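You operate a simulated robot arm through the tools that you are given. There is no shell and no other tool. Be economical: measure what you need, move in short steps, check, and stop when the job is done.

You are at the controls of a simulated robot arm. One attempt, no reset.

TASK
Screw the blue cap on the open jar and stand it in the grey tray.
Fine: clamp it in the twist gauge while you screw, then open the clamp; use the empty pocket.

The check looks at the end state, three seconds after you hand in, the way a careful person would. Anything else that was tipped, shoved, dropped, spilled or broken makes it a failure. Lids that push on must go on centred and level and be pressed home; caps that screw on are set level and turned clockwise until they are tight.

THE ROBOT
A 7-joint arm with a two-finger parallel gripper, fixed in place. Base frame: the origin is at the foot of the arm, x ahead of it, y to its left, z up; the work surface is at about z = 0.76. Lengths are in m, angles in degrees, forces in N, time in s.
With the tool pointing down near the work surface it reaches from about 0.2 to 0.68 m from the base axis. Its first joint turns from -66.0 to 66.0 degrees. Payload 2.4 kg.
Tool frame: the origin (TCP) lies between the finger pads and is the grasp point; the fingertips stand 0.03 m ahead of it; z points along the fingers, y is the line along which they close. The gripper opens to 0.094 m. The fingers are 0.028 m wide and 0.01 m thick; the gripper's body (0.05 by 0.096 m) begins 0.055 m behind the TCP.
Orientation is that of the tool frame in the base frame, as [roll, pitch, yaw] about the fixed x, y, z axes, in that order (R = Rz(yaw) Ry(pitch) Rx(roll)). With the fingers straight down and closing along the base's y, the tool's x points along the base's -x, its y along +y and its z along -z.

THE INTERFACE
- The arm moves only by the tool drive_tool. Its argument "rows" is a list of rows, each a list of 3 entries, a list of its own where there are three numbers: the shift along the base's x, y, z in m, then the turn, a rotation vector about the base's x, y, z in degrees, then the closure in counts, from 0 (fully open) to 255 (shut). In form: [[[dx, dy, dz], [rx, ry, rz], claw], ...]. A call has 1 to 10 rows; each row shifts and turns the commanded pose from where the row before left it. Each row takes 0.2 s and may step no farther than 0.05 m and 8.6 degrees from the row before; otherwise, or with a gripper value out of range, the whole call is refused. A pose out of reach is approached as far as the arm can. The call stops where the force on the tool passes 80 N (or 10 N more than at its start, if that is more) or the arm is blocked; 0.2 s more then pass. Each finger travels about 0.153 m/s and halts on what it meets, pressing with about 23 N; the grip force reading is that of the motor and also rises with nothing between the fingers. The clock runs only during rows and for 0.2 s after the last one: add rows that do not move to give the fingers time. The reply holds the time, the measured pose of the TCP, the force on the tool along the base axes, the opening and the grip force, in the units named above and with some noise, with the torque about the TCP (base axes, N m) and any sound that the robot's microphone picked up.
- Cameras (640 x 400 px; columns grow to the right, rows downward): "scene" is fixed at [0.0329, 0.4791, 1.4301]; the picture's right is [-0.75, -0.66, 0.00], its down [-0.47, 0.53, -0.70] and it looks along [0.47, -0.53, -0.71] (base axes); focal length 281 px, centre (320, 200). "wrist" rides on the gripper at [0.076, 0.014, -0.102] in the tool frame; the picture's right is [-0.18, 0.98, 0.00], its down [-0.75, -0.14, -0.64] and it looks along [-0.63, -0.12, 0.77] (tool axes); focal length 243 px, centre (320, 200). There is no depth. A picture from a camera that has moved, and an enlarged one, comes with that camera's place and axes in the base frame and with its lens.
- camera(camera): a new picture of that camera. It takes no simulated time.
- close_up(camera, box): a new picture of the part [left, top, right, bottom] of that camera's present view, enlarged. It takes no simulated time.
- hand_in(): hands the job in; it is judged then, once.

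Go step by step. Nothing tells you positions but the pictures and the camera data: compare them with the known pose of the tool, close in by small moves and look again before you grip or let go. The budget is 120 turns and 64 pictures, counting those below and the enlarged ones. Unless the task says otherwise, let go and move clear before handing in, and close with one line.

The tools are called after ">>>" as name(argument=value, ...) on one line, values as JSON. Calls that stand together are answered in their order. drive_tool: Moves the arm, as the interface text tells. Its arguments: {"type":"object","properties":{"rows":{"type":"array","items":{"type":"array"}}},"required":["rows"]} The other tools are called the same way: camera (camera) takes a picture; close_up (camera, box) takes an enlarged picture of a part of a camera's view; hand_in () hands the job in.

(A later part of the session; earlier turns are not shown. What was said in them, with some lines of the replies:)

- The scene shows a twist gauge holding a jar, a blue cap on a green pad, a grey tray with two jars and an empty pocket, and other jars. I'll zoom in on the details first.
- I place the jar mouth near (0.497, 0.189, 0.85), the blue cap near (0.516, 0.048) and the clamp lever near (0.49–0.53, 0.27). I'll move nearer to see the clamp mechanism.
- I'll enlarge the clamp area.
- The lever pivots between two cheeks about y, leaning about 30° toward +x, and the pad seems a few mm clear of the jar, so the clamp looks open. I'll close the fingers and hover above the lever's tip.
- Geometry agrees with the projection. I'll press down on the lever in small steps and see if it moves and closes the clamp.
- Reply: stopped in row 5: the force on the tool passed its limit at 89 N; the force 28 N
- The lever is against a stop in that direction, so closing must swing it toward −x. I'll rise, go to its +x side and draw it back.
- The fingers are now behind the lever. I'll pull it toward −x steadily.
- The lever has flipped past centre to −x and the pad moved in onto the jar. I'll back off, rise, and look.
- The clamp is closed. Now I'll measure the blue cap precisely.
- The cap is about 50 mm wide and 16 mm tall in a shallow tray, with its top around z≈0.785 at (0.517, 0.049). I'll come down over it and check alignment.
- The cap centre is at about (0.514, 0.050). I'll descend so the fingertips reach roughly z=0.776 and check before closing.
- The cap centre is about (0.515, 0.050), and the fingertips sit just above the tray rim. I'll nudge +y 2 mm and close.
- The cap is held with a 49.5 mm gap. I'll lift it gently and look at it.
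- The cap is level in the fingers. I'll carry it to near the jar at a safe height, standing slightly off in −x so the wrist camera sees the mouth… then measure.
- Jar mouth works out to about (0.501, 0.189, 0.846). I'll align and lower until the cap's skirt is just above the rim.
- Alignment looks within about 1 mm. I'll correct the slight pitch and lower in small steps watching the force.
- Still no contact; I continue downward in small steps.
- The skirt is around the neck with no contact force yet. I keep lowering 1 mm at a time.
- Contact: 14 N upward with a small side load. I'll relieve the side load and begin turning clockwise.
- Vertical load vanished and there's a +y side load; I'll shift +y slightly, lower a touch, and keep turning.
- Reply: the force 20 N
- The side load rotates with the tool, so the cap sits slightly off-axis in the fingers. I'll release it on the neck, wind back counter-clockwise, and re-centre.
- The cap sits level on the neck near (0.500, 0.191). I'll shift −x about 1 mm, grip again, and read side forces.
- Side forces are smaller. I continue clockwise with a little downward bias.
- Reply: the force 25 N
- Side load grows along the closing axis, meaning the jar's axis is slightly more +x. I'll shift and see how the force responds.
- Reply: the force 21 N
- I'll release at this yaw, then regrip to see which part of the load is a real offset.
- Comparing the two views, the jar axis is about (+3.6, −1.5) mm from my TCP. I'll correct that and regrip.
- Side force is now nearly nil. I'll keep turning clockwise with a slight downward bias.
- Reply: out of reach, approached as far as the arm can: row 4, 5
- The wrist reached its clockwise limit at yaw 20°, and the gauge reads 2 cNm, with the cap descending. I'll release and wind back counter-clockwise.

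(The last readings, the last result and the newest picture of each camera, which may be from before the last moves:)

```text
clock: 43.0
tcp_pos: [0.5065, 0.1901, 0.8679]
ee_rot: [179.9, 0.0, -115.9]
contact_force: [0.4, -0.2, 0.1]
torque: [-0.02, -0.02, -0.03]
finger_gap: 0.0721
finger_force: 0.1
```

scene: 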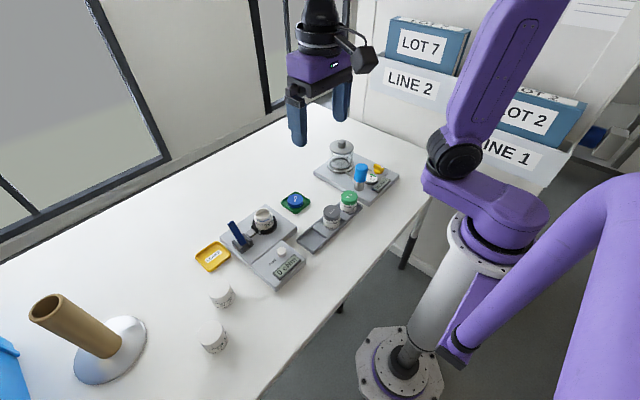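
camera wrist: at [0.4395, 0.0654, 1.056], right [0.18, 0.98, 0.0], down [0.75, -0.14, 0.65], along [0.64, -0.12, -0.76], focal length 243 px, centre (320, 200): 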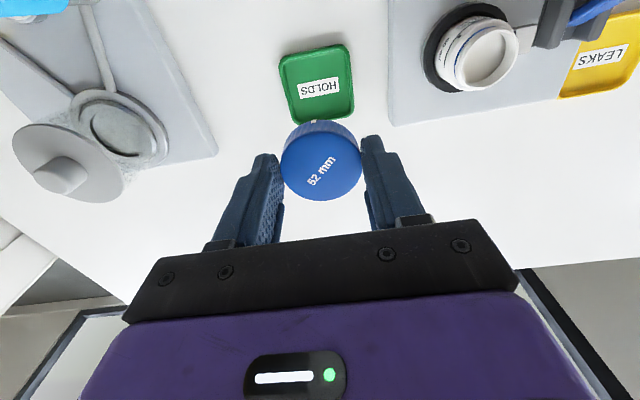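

>>> drive_tool(rows=[[[0, 0, 0], [0, 0, 8], 60], [[0, 0, 0], [0, 0, 8], 60], [[0, 0, 0], [0, 0, 8], 60], [[0, 0, 0], [0, 0, 8], 60], [[0, 0, 0], [0, 0, 8], 60], [[0, 0, 0], [0, 0, 8], 60], [[0, 0, 0], [0, 0, 8], 60], [[0, 0, 0], [0, 0, 0], 60]])

>>> close_up(camera="scene", box=[245, 190, 309, 250])

>>> close_up(camera="wrist", box=[240, 60, 400, 220])

```text
clock: 44.9
tcp_pos: [0.5055, 0.1898, 0.8677]
ee_rot: [179.8, 0.0, -60.0]
contact_force: [-0.5, 0.0, 0.4]
torque: [0.0, -0.02, 0.01]
finger_gap: 0.072
finger_force: 0.0
```

```text
6.67 times, centred on (277, 220) of scene
camera zoom: at [0.0329, 0.4791, 1.4301], right [-0.75, -0.66, 0.0], down [-0.47, 0.53, -0.7], along [0.47, -0.53, -0.71], focal length 1872 px, centre (607, 67)
```

zoom: 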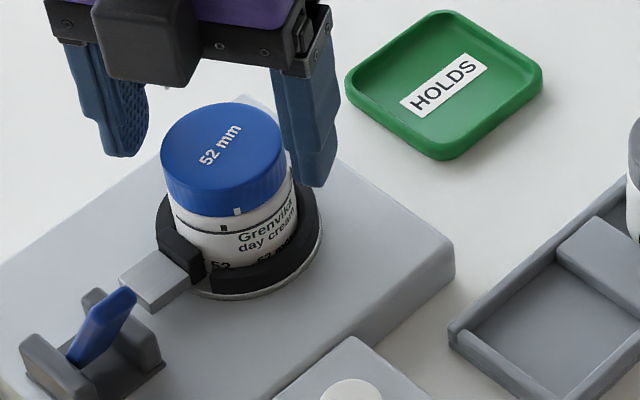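

```text
2.50 times, centred on (320, 140) of wrist
camera zoom: at [0.5307, 0.117, 0.9705], right [-0.94, -0.33, 0.0], down [-0.25, 0.72, 0.64], along [-0.22, 0.6, -0.77], focal length 606 px, centre (320, 350)
```

zoom: 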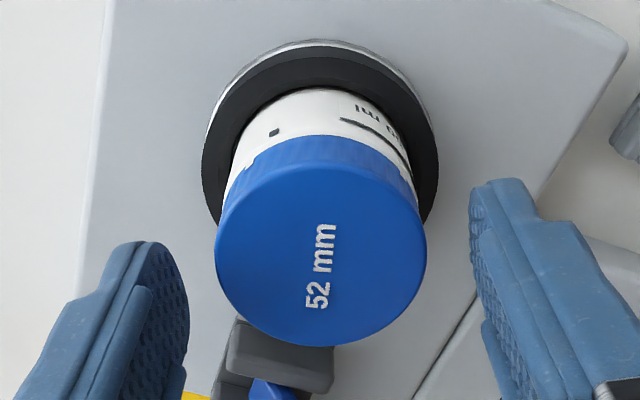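

The cap is centred in the fingers at yaw 300°. I grip and screw on.

>>> drive_tool(rows=[[[0, 0, 0], [0, 0, 0], 175], [[0, 0, 0], [0, 0, 0], 175], [[0, 0, 0], [0, 0, -8], 175], [[0, 0, -0.0003], [0, 0, -8], 175], [[0, 0, 0], [0, 0, -8], 175], [[0, 0, -0.0003], [0, 0, -8], 175], [[0, 0, 0], [0, 0, -8], 175], [[0, 0, 0], [0, 0, 0], 175]])

```text
clock: 46.6
tcp_pos: [0.5046, 0.1894, 0.8675]
ee_rot: [180.0, 0.1, -100.2]
contact_force: [0.1, -2.3, -0.7]
torque: [-0.13, -0.02, -0.03]
finger_gap: 0.0496
finger_force: 22.8
```

>>> drive_tool(rows=[[[0, 0, 0], [0, 0, -8], 175], [[0, 0, -0.0003], [0, 0, -8], 175], [[0, 0, 0], [0, 0, -8], 175], [[0, 0, -0.0003], [0, 0, -8], 175], [[0, 0, 0], [0, 0, -8], 175], [[0, 0, 0], [0, 0, 0], 175]])

```text
clock: 48.0
tcp_pos: [0.5045, 0.1909, 0.8664]
ee_rot: [179.8, 0.1, -140.0]
contact_force: [3.6, -2.8, 1.8]
torque: [-0.1, -0.13, -0.01]
finger_gap: 0.0495
finger_force: 22.6
```

>>> drive_tool(rows=[[[0, 0, 0], [0, 0, -8], 175], [[0, 0, -0.0003], [0, 0, -8], 175], [[0, 0, 0], [0, 0, -8], 175], [[0, 0, -0.0003], [0, 0, -8], 175], [[0, 0, 0], [0, 0, -8], 175], [[0, 0, 0], [0, 0, 0], 175]])

>>> close_up(camera="scene", box=[235, 190, 325, 285])

```text
clock: 49.5
tcp_pos: [0.5053, 0.1889, 0.8664]
ee_rot: [179.8, 0.0, 179.9]
contact_force: [-0.7, 0.6, 1.0]
torque: [-0.01, -0.01, 0.41]
finger_gap: 0.0494
finger_force: 23.5
```

```text
4.21 times, centred on (280, 238) of scene
camera zoom: at [0.0328, 0.4791, 1.4301], right [-0.75, -0.66, 0.0], down [-0.47, 0.53, -0.7], along [0.47, -0.53, -0.71], focal length 1182 px, centre (488, 42)
```

zoom: 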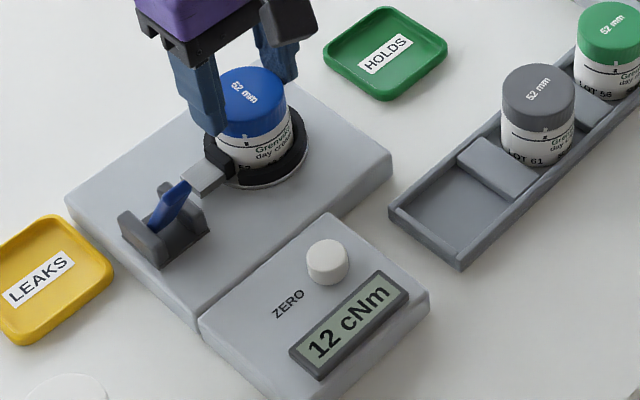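

It's beginning to tighten (0.41 N m at the wrist, gauge 12 cNm). One more small turn, then read.

>>> drive_tool(rows=[[[0, 0, 0], [0, 0, -4], 175], [[0, 0, 0], [0, 0, 0], 175]])

>>> close_up(camera="scene", box=[235, 190, 325, 285])

```text
clock: 50.0
tcp_pos: [0.5055, 0.191, 0.8663]
ee_rot: [179.8, 0.1, 176.0]
contact_force: [-0.4, 0.7, 0.9]
torque: [-0.02, 0.06, 0.22]
finger_gap: 0.0495
finger_force: 22.8
```

```text
4.21 times, centred on (280, 238) of scene
camera zoom: at [0.0328, 0.4791, 1.4301], right [-0.75, -0.66, 0.0], down [-0.47, 0.53, -0.7], along [0.47, -0.53, -0.71], focal length 1182 px, centre (488, 42)
```

zoom: 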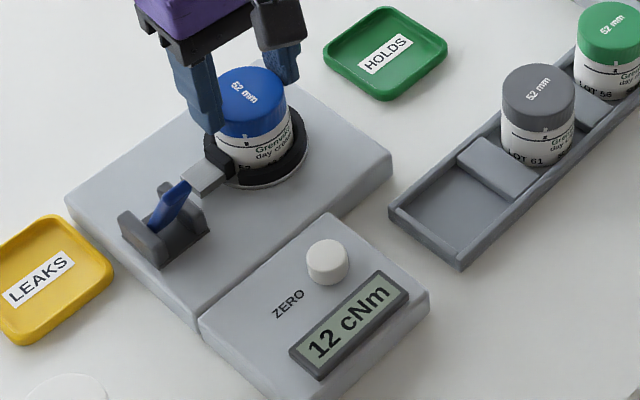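

>>> drive_tool(rows=[[[0, 0, 0], [0, 0, -8], 255], [[0, 0, 0], [0, 0, -8], 255], [[0, 0, 0], [0, 0, 0], 255]])

>>> close_up(camera="scene", box=[235, 190, 325, 285])

```text
clock: 50.9
tcp_pos: [0.5055, 0.1889, 0.8657]
ee_rot: [179.8, 0.1, 159.8]
contact_force: [0.7, 0.1, 0.5]
torque: [0.02, -0.02, 0.29]
finger_gap: 0.0494
finger_force: 23.3
```

```text
4.21 times, centred on (280, 238) of scene
camera zoom: at [0.0329, 0.4791, 1.4301], right [-0.75, -0.66, 0.0], down [-0.47, 0.53, -0.7], along [0.47, -0.53, -0.71], focal length 1182 px, centre (488, 42)
```

zoom: 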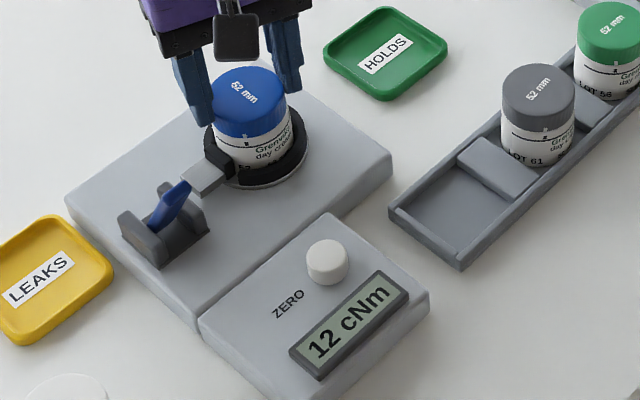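

The fingers slip on the cap while it stays put, so it is tight. I'll compare its marks and height with the finished jars.

>>> close_up(camera="scene", box=[240, 180, 370, 250])

>>> close_up(camera="scene", box=[250, 195, 290, 235])

```text
4.92 times, centred on (305, 215) of scene
camera zoom: at [0.0329, 0.4791, 1.4301], right [-0.75, -0.66, 0.0], down [-0.47, 0.53, -0.7], along [0.47, -0.53, -0.71], focal length 1383 px, centre (394, 126)
```

zoom: 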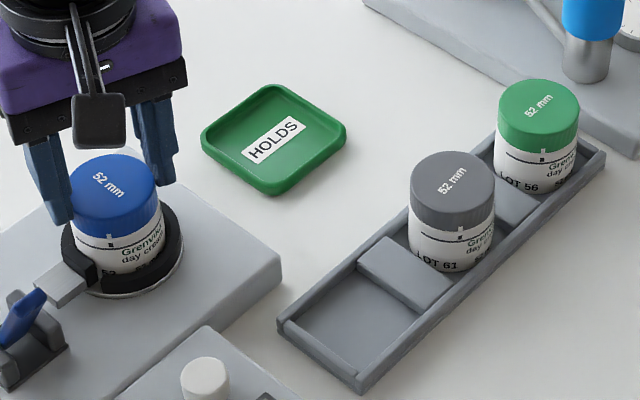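

```text
10.00 times, centred on (270, 215) of scene
camera zoom: at [0.0329, 0.4791, 1.4301], right [-0.75, -0.66, 0.0], down [-0.47, 0.53, -0.7], along [0.47, -0.53, -0.71], focal length 2808 px, centre (820, 50)
```

zoom: 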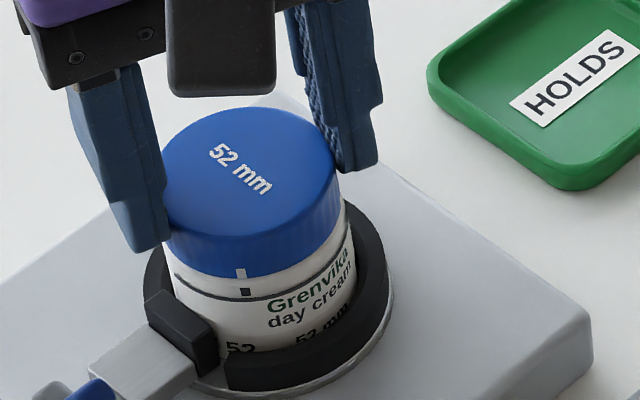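

The cap's mark lines up with the jar's tick just like the finished jars, so it's home. I'll release, rise, and go to the −x side of the lever with closed fingers.

>>> drive_tool(rows=[[[0, 0, 0], [0, 0, 0], 60], [[0, 0, 0], [0, 0, 0], 60], [[0, 0, 0.04], [0, 0, 0], 60], [[0, 0, 0.05], [0, 0, 0], 60], [[-0.035, 0.02, 0.01], [0, 0, 8], 255], [[-0.035, 0.03, 0], [0, 0, 8], 255], [[-0.011, 0.034, 0], [0, 0, 4], 255], [[0, 0, 0], [0, 0, 0], 255]])

>>> camera(camera="wrist")

>>> close_up(camera="scene", box=[215, 190, 295, 265])

```text
clock: 52.6
tcp_pos: [0.4248, 0.2732, 0.9653]
ee_rot: [179.8, -0.1, 179.9]
contact_force: [-0.5, -0.6, -0.3]
torque: [-0.01, 0.0, -0.01]
finger_gap: 0.0
finger_force: 23.0
```

```text
19 pictures are left
camera wrist: at [0.3484, 0.2868, 1.0684], right [0.18, 0.98, 0.0], down [0.75, -0.14, 0.64], along [0.63, -0.12, -0.77], focal length 243 px, centre (320, 200)
```

wrist: 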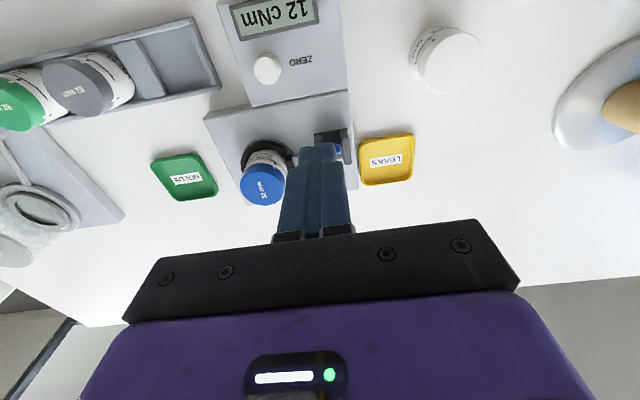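

```text
5.33 times, centred on (255, 228) of scene
camera zoom: at [0.0328, 0.4791, 1.4301], right [-0.75, -0.66, 0.0], down [-0.47, 0.53, -0.7], along [0.47, -0.53, -0.71], focal length 1498 px, centre (667, 53)
```

zoom: 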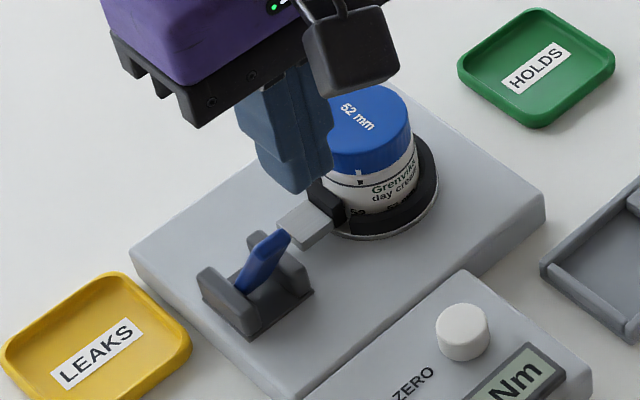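

The lever leans toward −x, with its tip about (0.454, 0.272, 0.87). I'll back off 12 mm more, descend to tip z≈0.84, and push toward +x.

>>> drive_tool(rows=[[[-0.012, 0, 0], [0, 0, 0], 255], [[0, 0, -0.04], [0, 0, 0], 255], [[0, 0, -0.04], [0, 0, 0], 255], [[0, 0, -0.013], [0, 0, 0], 255], [[0.01, 0, 0], [0, 0, 0], 255], [[0.01, 0, 0], [0, 0, 0], 255], [[0.01, 0, 0], [0, 0, 0], 255], [[0, 0, 0], [0, 0, 0], 255]])

>>> close_up(camera="scene", box=[215, 190, 295, 265])

```text
clock: 54.5
tcp_pos: [0.4434, 0.2736, 0.8736]
ee_rot: [179.8, 0.1, -179.9]
contact_force: [-0.6, 0.1, 0.0]
torque: [0.0, 0.01, 0.01]
finger_gap: 0.0002
finger_force: 23.4
```

```text
5.33 times, centred on (255, 228) of scene
camera zoom: at [0.0329, 0.4791, 1.4301], right [-0.75, -0.66, 0.0], down [-0.47, 0.53, -0.7], along [0.47, -0.53, -0.71], focal length 1498 px, centre (667, 53)
```

zoom: 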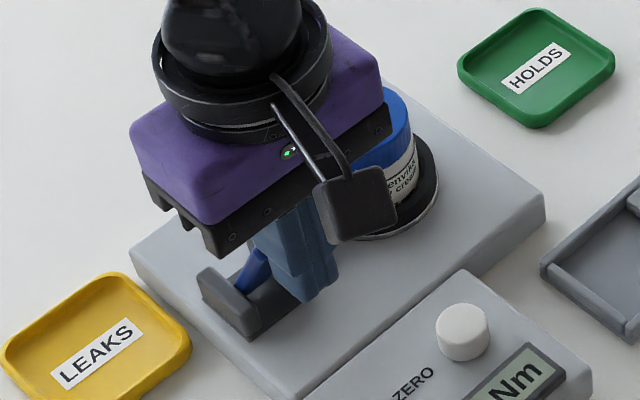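

The fingers are right behind the lever. I push toward +x in small steps.

>>> drive_tool(rows=[[[0.01, 0, 0], [0, 0, 0], 255], [[0.01, 0, 0], [0, 0, 0], 255], [[0.01, 0, 0], [0, 0, 0], 255], [[0.01, 0, 0], [0, 0, 0], 255], [[0.008, 0, 0], [0, 0, 0], 255], [[0, 0, 0], [0, 0, 0], 255]])

>>> close_up(camera="scene", box=[215, 190, 295, 265])

```text
clock: 55.9
tcp_pos: [0.4907, 0.273, 0.8725]
ee_rot: [179.8, 0.1, -180.0]
contact_force: [1.0, -1.0, 0.1]
torque: [0.02, 0.02, -0.01]
finger_gap: 0.0
finger_force: 22.7
```

```text
5.33 times, centred on (255, 228) of scene
camera zoom: at [0.0329, 0.4791, 1.4301], right [-0.75, -0.66, 0.0], down [-0.47, 0.53, -0.7], along [0.47, -0.53, -0.71], focal length 1498 px, centre (667, 53)
```

zoom: 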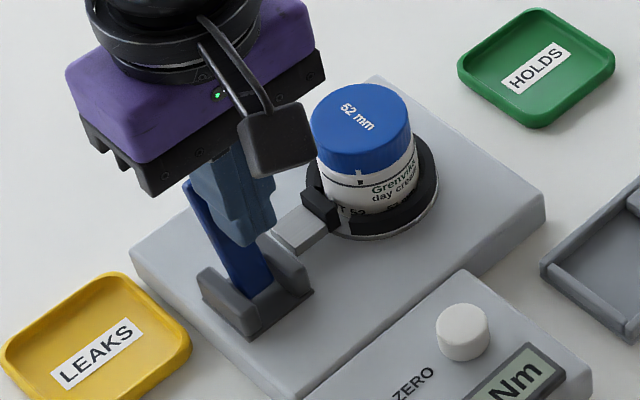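

The lever is back at its open stop and the pad has retracted. I'll rise, open, turn the tool to yaw ≈ 92° and go over the jar at (0.505, 0.190).

>>> drive_tool(rows=[[[-0.012, 0, 0], [0, 0, 0], 255], [[0, 0, 0.04], [0, 0, 0], 255], [[0, 0, 0.04], [0, 0, -8], 255], [[0.013, -0.04, 0.01], [0, 0, -8], 60], [[0.013, -0.043, 0], [0, 0, -8], 60], [[0, 0, 0], [0, 0, -8], 60], [[0, 0, 0], [0, 0, -8], 60], [[0, 0, 0], [0, 0, -8], 60], [[0, 0, 0], [0, 0, -8], 60], [[0, 0, 0], [0, 0, -8], 60]])

>>> drive_tool(rows=[[[0, 0, -0.03], [0, 0, -8], 60], [[0, 0, -0.02], [0, 0, -8], 60], [[0, 0, 0], [0, 0, -8], 60], [[0, 0, 0], [0, 0, 0], 60]])

>>> close_up(camera="wrist", box=[240, 60, 400, 220])

```text
clock: 58.0
tcp_pos: [0.5046, 0.1899, 0.9646]
ee_rot: [179.9, 0.1, 115.8]
contact_force: [0.0, 0.3, -0.3]
torque: [0.0, -0.01, -0.02]
finger_gap: 0.0719
finger_force: 0.1
```

```text
clock: 59.0
tcp_pos: [0.5042, 0.1909, 0.9132]
ee_rot: [179.8, 0.0, 91.9]
contact_force: [-0.1, -0.5, 0.1]
torque: [0.01, 0.02, -0.04]
finger_gap: 0.072
finger_force: 0.1
```

```text
2.50 times, centred on (320, 140) of wrist
camera zoom: at [0.5145, 0.2679, 1.0159], right [0.99, -0.15, 0.0], down [-0.12, -0.76, 0.64], along [-0.09, -0.64, -0.77], focal length 606 px, centre (320, 350)
```

zoom: 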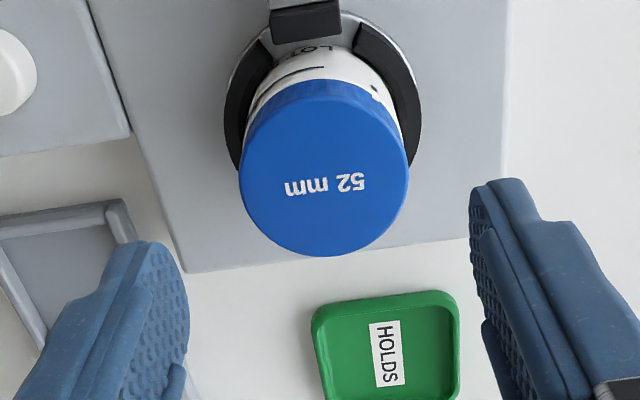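

The cap is centred between the fingers. I descend and grip.

>>> drive_tool(rows=[[[0, -0.0005, -0.03], [0, 0, 0], 60], [[0, 0, -0.02], [0, 0, 0], 60], [[0, 0, 0], [0, 0, 0], 60], [[0, 0, 0], [0, 0, 0], 175], [[0, 0, 0], [0, 0, 0], 175], [[0, 0, 0], [0, 0, 0], 175]])

```text
clock: 60.5
tcp_pos: [0.5047, 0.1923, 0.8637]
ee_rot: [179.8, 0.1, 92.0]
contact_force: [-0.6, 0.4, 0.0]
torque: [0.01, 0.04, 0.01]
finger_gap: 0.0494
finger_force: 22.8
```

Gripped cleanly with no side load. I lift gently.

>>> drive_tool(rows=[[[0, 0, 0.005], [0, 0, 0], 180], [[0, 0, 0.01], [0, 0, 0], 180], [[0, 0, 0], [0, 0, 0], 180]])

>>> close_up(camera="scene", box=[235, 180, 315, 255])

```text
clock: 61.2
tcp_pos: [0.5047, 0.1904, 0.8803]
ee_rot: [179.8, 0.1, 92.0]
contact_force: [-0.6, 0.8, -0.3]
torque: [0.01, 0.01, 0.0]
finger_gap: 0.0494
finger_force: 23.3
```

```text
5.33 times, centred on (275, 218) of scene
camera zoom: at [0.0329, 0.4791, 1.4301], right [-0.75, -0.66, 0.0], down [-0.47, 0.53, -0.7], along [0.47, -0.53, -0.71], focal length 1498 px, centre (560, 107)
```

zoom: 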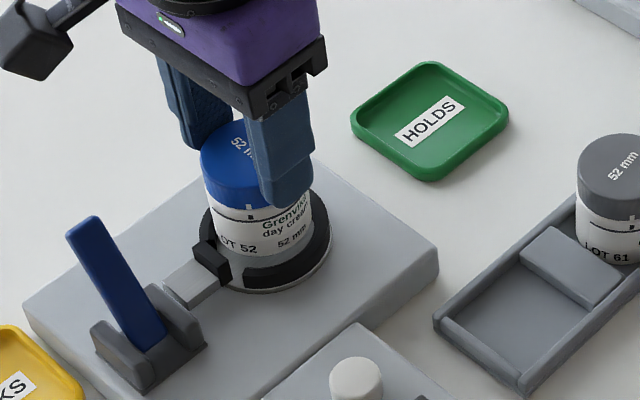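

The jar lifts with its cap. I raise it and carry it over the empty pocket near (0.374, 0.124).

>>> drive_tool(rows=[[[0, 0, 0.03], [0, 0, 0], 180], [[0, 0, 0.04], [0, 0, 0], 180], [[0, 0, 0.02], [0, 0, 0], 180], [[-0.03, -0.015, 0], [0, 0, 0], 180], [[-0.03, -0.015, 0], [0, 0, 0], 180], [[-0.03, -0.015, 0], [0, 0, 0], 180], [[-0.03, -0.015, 0], [0, 0, 0], 180], [[-0.01, -0.006, 0], [0, 0, 0], 180], [[0, 0, 0], [0, 0, 0], 180]])

>>> camera(camera="wrist")

>>> close_up(camera="scene", box=[260, 150, 380, 270])

```text
clock: 63.2
tcp_pos: [0.3737, 0.1241, 0.9684]
ee_rot: [179.8, 0.0, 92.0]
contact_force: [0.4, 0.6, -1.2]
torque: [0.0, 0.02, 0.0]
finger_gap: 0.0496
finger_force: 22.8
```

```text
13 pictures are left
camera wrist: at [0.3841, 0.2002, 1.0708], right [0.99, -0.15, 0.0], down [-0.12, -0.76, 0.64], along [-0.09, -0.64, -0.77], focal length 243 px, centre (320, 200)
```

wrist: 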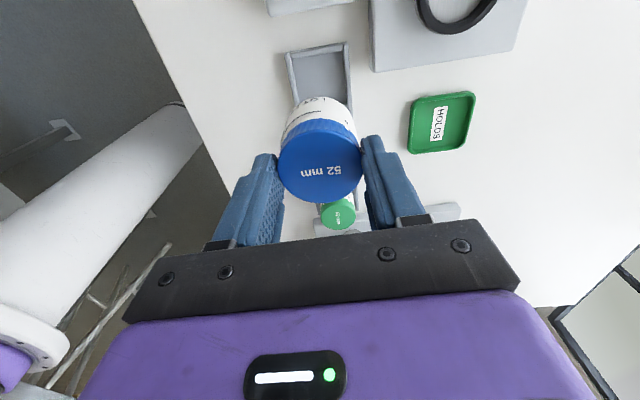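

```text
3.33 times, centred on (320, 210) of scene
camera zoom: at [0.0329, 0.4791, 1.4301], right [-0.75, -0.66, 0.0], down [-0.47, 0.53, -0.7], along [0.47, -0.53, -0.71], focal length 936 px, centre (320, 167)
```

zoom: 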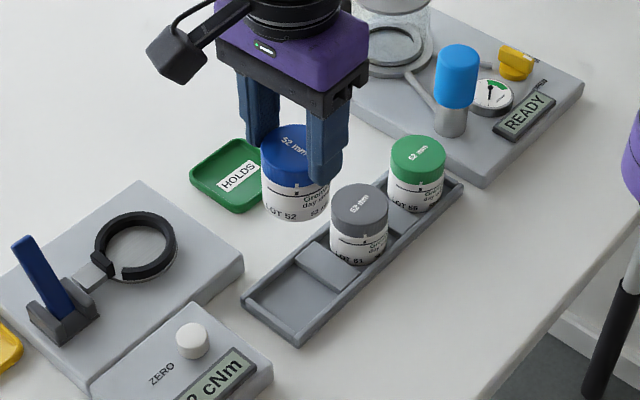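

The tray centreline is near x≈0.376 and the pocket centre near y≈0.123. I'll lower most of the way and check before final descent.

>>> drive_tool(rows=[[[0.0025, -0.001, -0.03], [0, 0, 0], 180], [[0, 0, -0.04], [0, 0, 0], 180], [[0, 0, -0.03], [0, 0, 0], 180], [[0, 0, 0], [0, 0, 0], 180]])

>>> close_up(camera="wrist", box=[220, 20, 420, 180])

>>> close_up(camera="scene", box=[285, 185, 365, 260])

```text
clock: 64.2
tcp_pos: [0.3742, 0.1234, 0.8681]
ee_rot: [179.8, -0.1, 92.1]
contact_force: [-0.2, 0.1, -1.0]
torque: [0.0, -0.02, -0.03]
finger_gap: 0.0497
finger_force: 23.1
```

```text
2.50 times, centred on (320, 100) of wrist
camera zoom: at [0.3852, 0.2002, 0.9704], right [0.99, -0.15, 0.0], down [-0.12, -0.76, 0.64], along [-0.09, -0.64, -0.77], focal length 606 px, centre (320, 450)
```

zoom: 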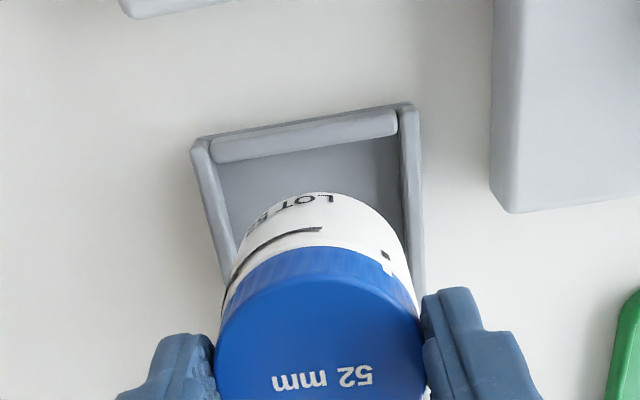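

```text
5.33 times, centred on (325, 222) of scene
camera zoom: at [0.0329, 0.4791, 1.4301], right [-0.75, -0.66, 0.0], down [-0.47, 0.53, -0.7], along [0.47, -0.53, -0.71], focal length 1498 px, centre (293, 80)
```

zoom: 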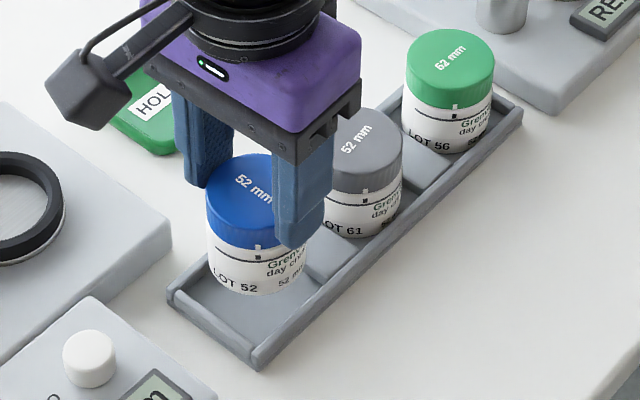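

The jar lines up between the side walls; the pocket's centre is about y=0.1215. I'll shift −1.5 mm in y and continue down.

>>> drive_tool(rows=[[[0.0003, -0.0018, -0.012], [0, 0, 0], 180], [[0, 0, -0.008], [0, 0, 0], 180], [[0, 0, 0], [0, 0, 0], 180]])

>>> close_up(camera="scene", box=[285, 185, 365, 260])

>>> close_up(camera="wrist", box=[240, 60, 400, 160])

```text
clock: 65.0
tcp_pos: [0.3757, 0.1214, 0.847]
ee_rot: [179.8, 0.0, 92.0]
contact_force: [-1.1, -1.2, 3.3]
torque: [-0.15, 0.1, 0.0]
finger_gap: 0.0495
finger_force: 22.8
```

```text
5.33 times, centred on (325, 222) of scene
camera zoom: at [0.0328, 0.479, 1.4301], right [-0.75, -0.66, 0.0], down [-0.47, 0.53, -0.7], along [0.47, -0.53, -0.71], focal length 1498 px, centre (293, 80)
```

zoom: 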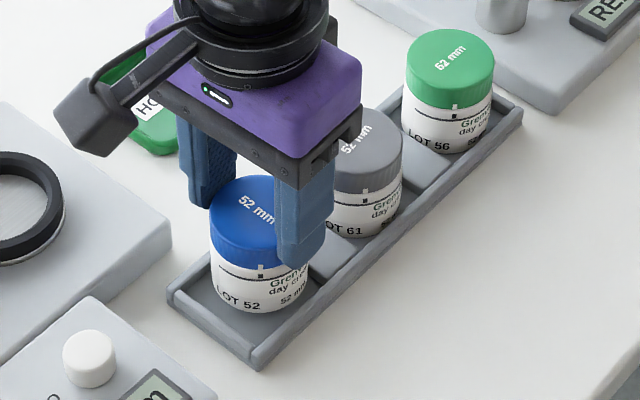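

```text
4.00 times, centred on (320, 110) of wrist
camera zoom: at [0.3864, 0.1972, 0.9503], right [0.99, -0.15, 0.0], down [-0.12, -0.76, 0.64], along [-0.09, -0.64, -0.77], focal length 970 px, centre (320, 560)
```

zoom: 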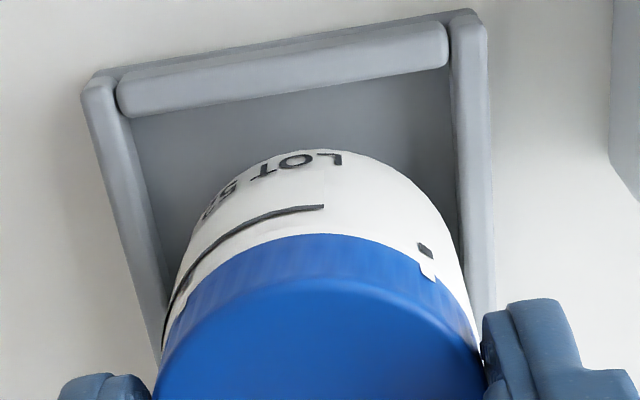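

A light contact (3 N) with torque pointing to the −y side suggests the divider's edge, as the jar still looks ~10 mm high. I'll lift slightly, shift +y 2 mm and try again gently.

>>> drive_tool(rows=[[[0, 0, 0.003], [0, 0, 0], 180], [[0, 0.002, 0], [0, 0, 0], 180], [[0, 0, -0.003], [0, 0, 0], 180], [[0, 0, -0.002], [0, 0, 0], 180], [[0, 0, 0], [0, 0, 0], 180]])

```text
clock: 66.2
tcp_pos: [0.3775, 0.1234, 0.8454]
ee_rot: [179.7, 0.0, 92.0]
contact_force: [-0.1, 3.1, -0.8]
torque: [0.21, -0.01, 0.0]
finger_gap: 0.0494
finger_force: 22.9
```

Now it slides past with just a small +y push at the jar's bottom. I'll shift +y 1 mm more and go down.

>>> drive_tool(rows=[[[0, 0.0012, 0], [0, 0, 0], 180], [[0, 0, -0.003], [0, 0, 0], 180], [[0, 0, -0.002], [0, 0, 0], 180], [[0, 0, 0], [0, 0, 0], 180]])

```text
clock: 67.2
tcp_pos: [0.3768, 0.1231, 0.8403]
ee_rot: [179.8, 0.0, 92.0]
contact_force: [0.0, 0.5, -1.0]
torque: [0.0, 0.04, 0.0]
finger_gap: 0.0498
finger_force: 23.2
```

>>> drive_tool(rows=[[[0, 0, -0.003], [0, 0, 0], 180], [[0, 0, -0.002], [0, 0, 0], 180], [[0, 0, 0], [0, 0, 0], 180]])

```text
clock: 68.0
tcp_pos: [0.3763, 0.124, 0.837]
ee_rot: [179.9, 0.0, 92.0]
contact_force: [-2.8, -1.4, 16.2]
torque: [-0.07, 0.11, 0.03]
finger_gap: 0.0497
finger_force: 23.1
```

Firm contact at TCP z≈0.836, which matches the pocket floor. I'll check from the scene camera.

>>> close_up(camera="scene", box=[285, 185, 365, 260])

```text
5.33 times, centred on (325, 222) of scene
camera zoom: at [0.0326, 0.479, 1.4301], right [-0.75, -0.66, 0.0], down [-0.47, 0.53, -0.7], along [0.47, -0.53, -0.71], focal length 1498 px, centre (293, 80)
```

zoom: 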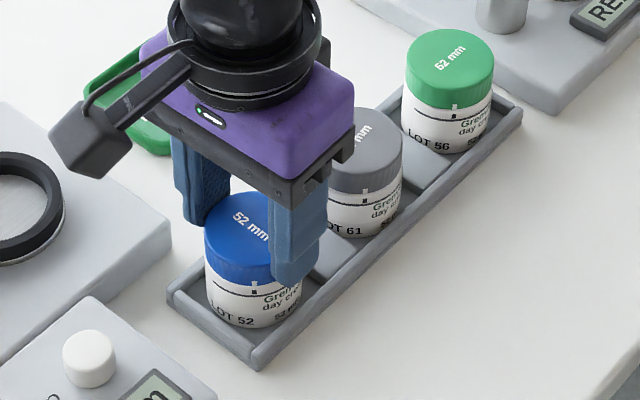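

The cap top now lines up with its neighbours' height, so the jar is on the floor. I'll ease the load, release, and rise straight up.

>>> drive_tool(rows=[[[0, 0, 0.0007], [0, 0, 0], 180], [[0, 0, 0], [0, 0, 0], 120], [[0, 0, 0], [0, 0, 0], 60], [[0, 0, 0], [0, 0, 0], 60], [[0, 0, 0.02], [0, 0, 0], 60], [[0, 0, 0.04], [0, 0, 0], 60], [[0, 0, 0.05], [0, 0, 0], 60], [[0, 0.04, 0.05], [0, 0, 0], 60], [[0, 0.04, 0.03], [0, 0, 0], 60], [[0, 0, 0], [0, 0, 0], 60]])

>>> close_up(camera="scene", box=[275, 170, 375, 270])

>>> camera(camera="wrist")

```text
refused: row 8 steps farther than a row can; nothing moved
```

```text
4.00 times, centred on (325, 220) of scene
camera zoom: at [0.0326, 0.479, 1.4301], right [-0.75, -0.66, 0.0], down [-0.47, 0.53, -0.7], along [0.47, -0.53, -0.71], focal length 1123 px, centre (300, 120)
```

zoom: 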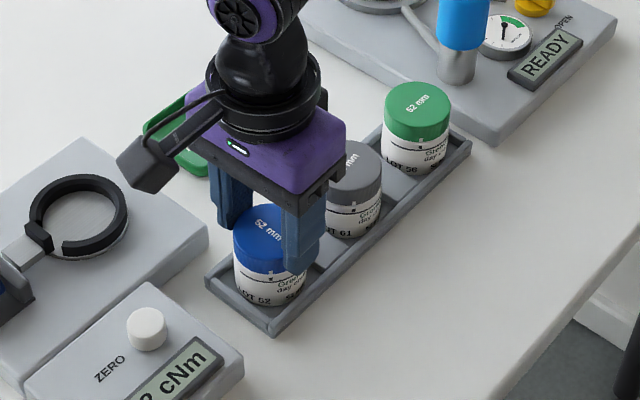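

```text
5 pictures are left
camera wrist: at [0.3869, 0.2014, 0.9392], right [0.99, -0.15, 0.0], down [-0.12, -0.76, 0.64], along [-0.09, -0.64, -0.77], focal length 243 px, centre (320, 200)
```

wrist: 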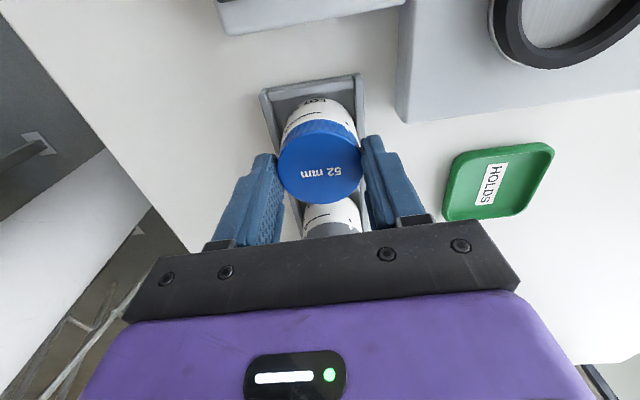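

The call was refused because one row was too long; nothing moved. The jar looks within the pocket, so I'll repeat with shorter rows.

>>> drive_tool(rows=[[[0, 0, 0.0007], [0, 0, 0], 180], [[0, 0, 0], [0, 0, 0], 120], [[0, 0, 0], [0, 0, 0], 60], [[0, 0, 0], [0, 0, 0], 60], [[0, 0, 0.02], [0, 0, 0], 60], [[0, 0, 0.04], [0, 0, 0], 60], [[0, 0, 0.045], [0, 0, 0], 60], [[0, 0, 0.045], [0, 0, 0], 60], [[0, 0, 0.045], [0, 0, 0], 60], [[0, 0, 0], [0, 0, 0], 60]])

>>> close_up(camera="scene", box=[285, 185, 365, 260])

```text
clock: 70.2
tcp_pos: [0.3766, 0.1228, 1.0338]
ee_rot: [179.9, 0.1, 92.0]
contact_force: [0.4, 0.5, 0.0]
torque: [0.03, -0.02, -0.01]
finger_gap: 0.0719
finger_force: 0.0
```

```text
5.33 times, centred on (325, 222) of scene
camera zoom: at [0.0328, 0.4791, 1.4301], right [-0.75, -0.66, 0.0], down [-0.47, 0.53, -0.7], along [0.47, -0.53, -0.71], focal length 1498 px, centre (293, 80)
```

zoom: 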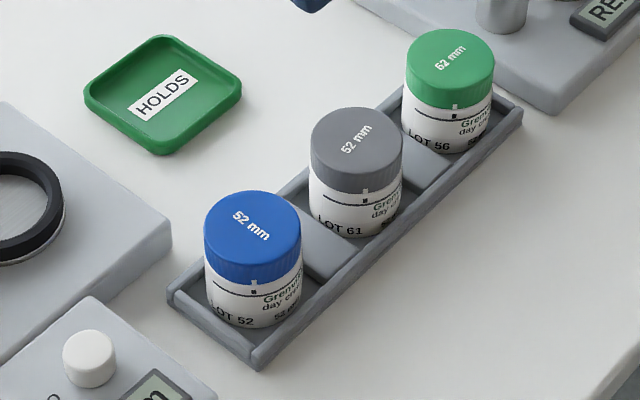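

The jar stands level in its pocket with the cap on, next to its neighbours. One last overall look.

>>> camera(camera="scene")

```text
3 pictures are left
```

scene: 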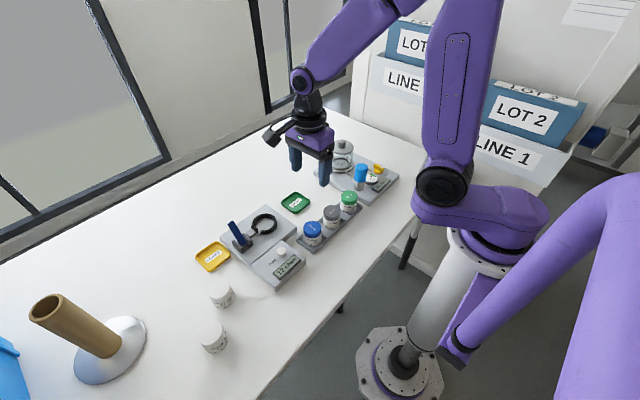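

Everything else is in place, the clamp is open, and the arm is clear, so I'm handing in.

>>> hand_in()

```text
The job is handed in.
```

The blue cap is screwed tight on the jar (the gauge reads 12 cNm and the fingers slipped on the cap at the end), the jar stands in the tray's empty pocket, and the clamp is open.
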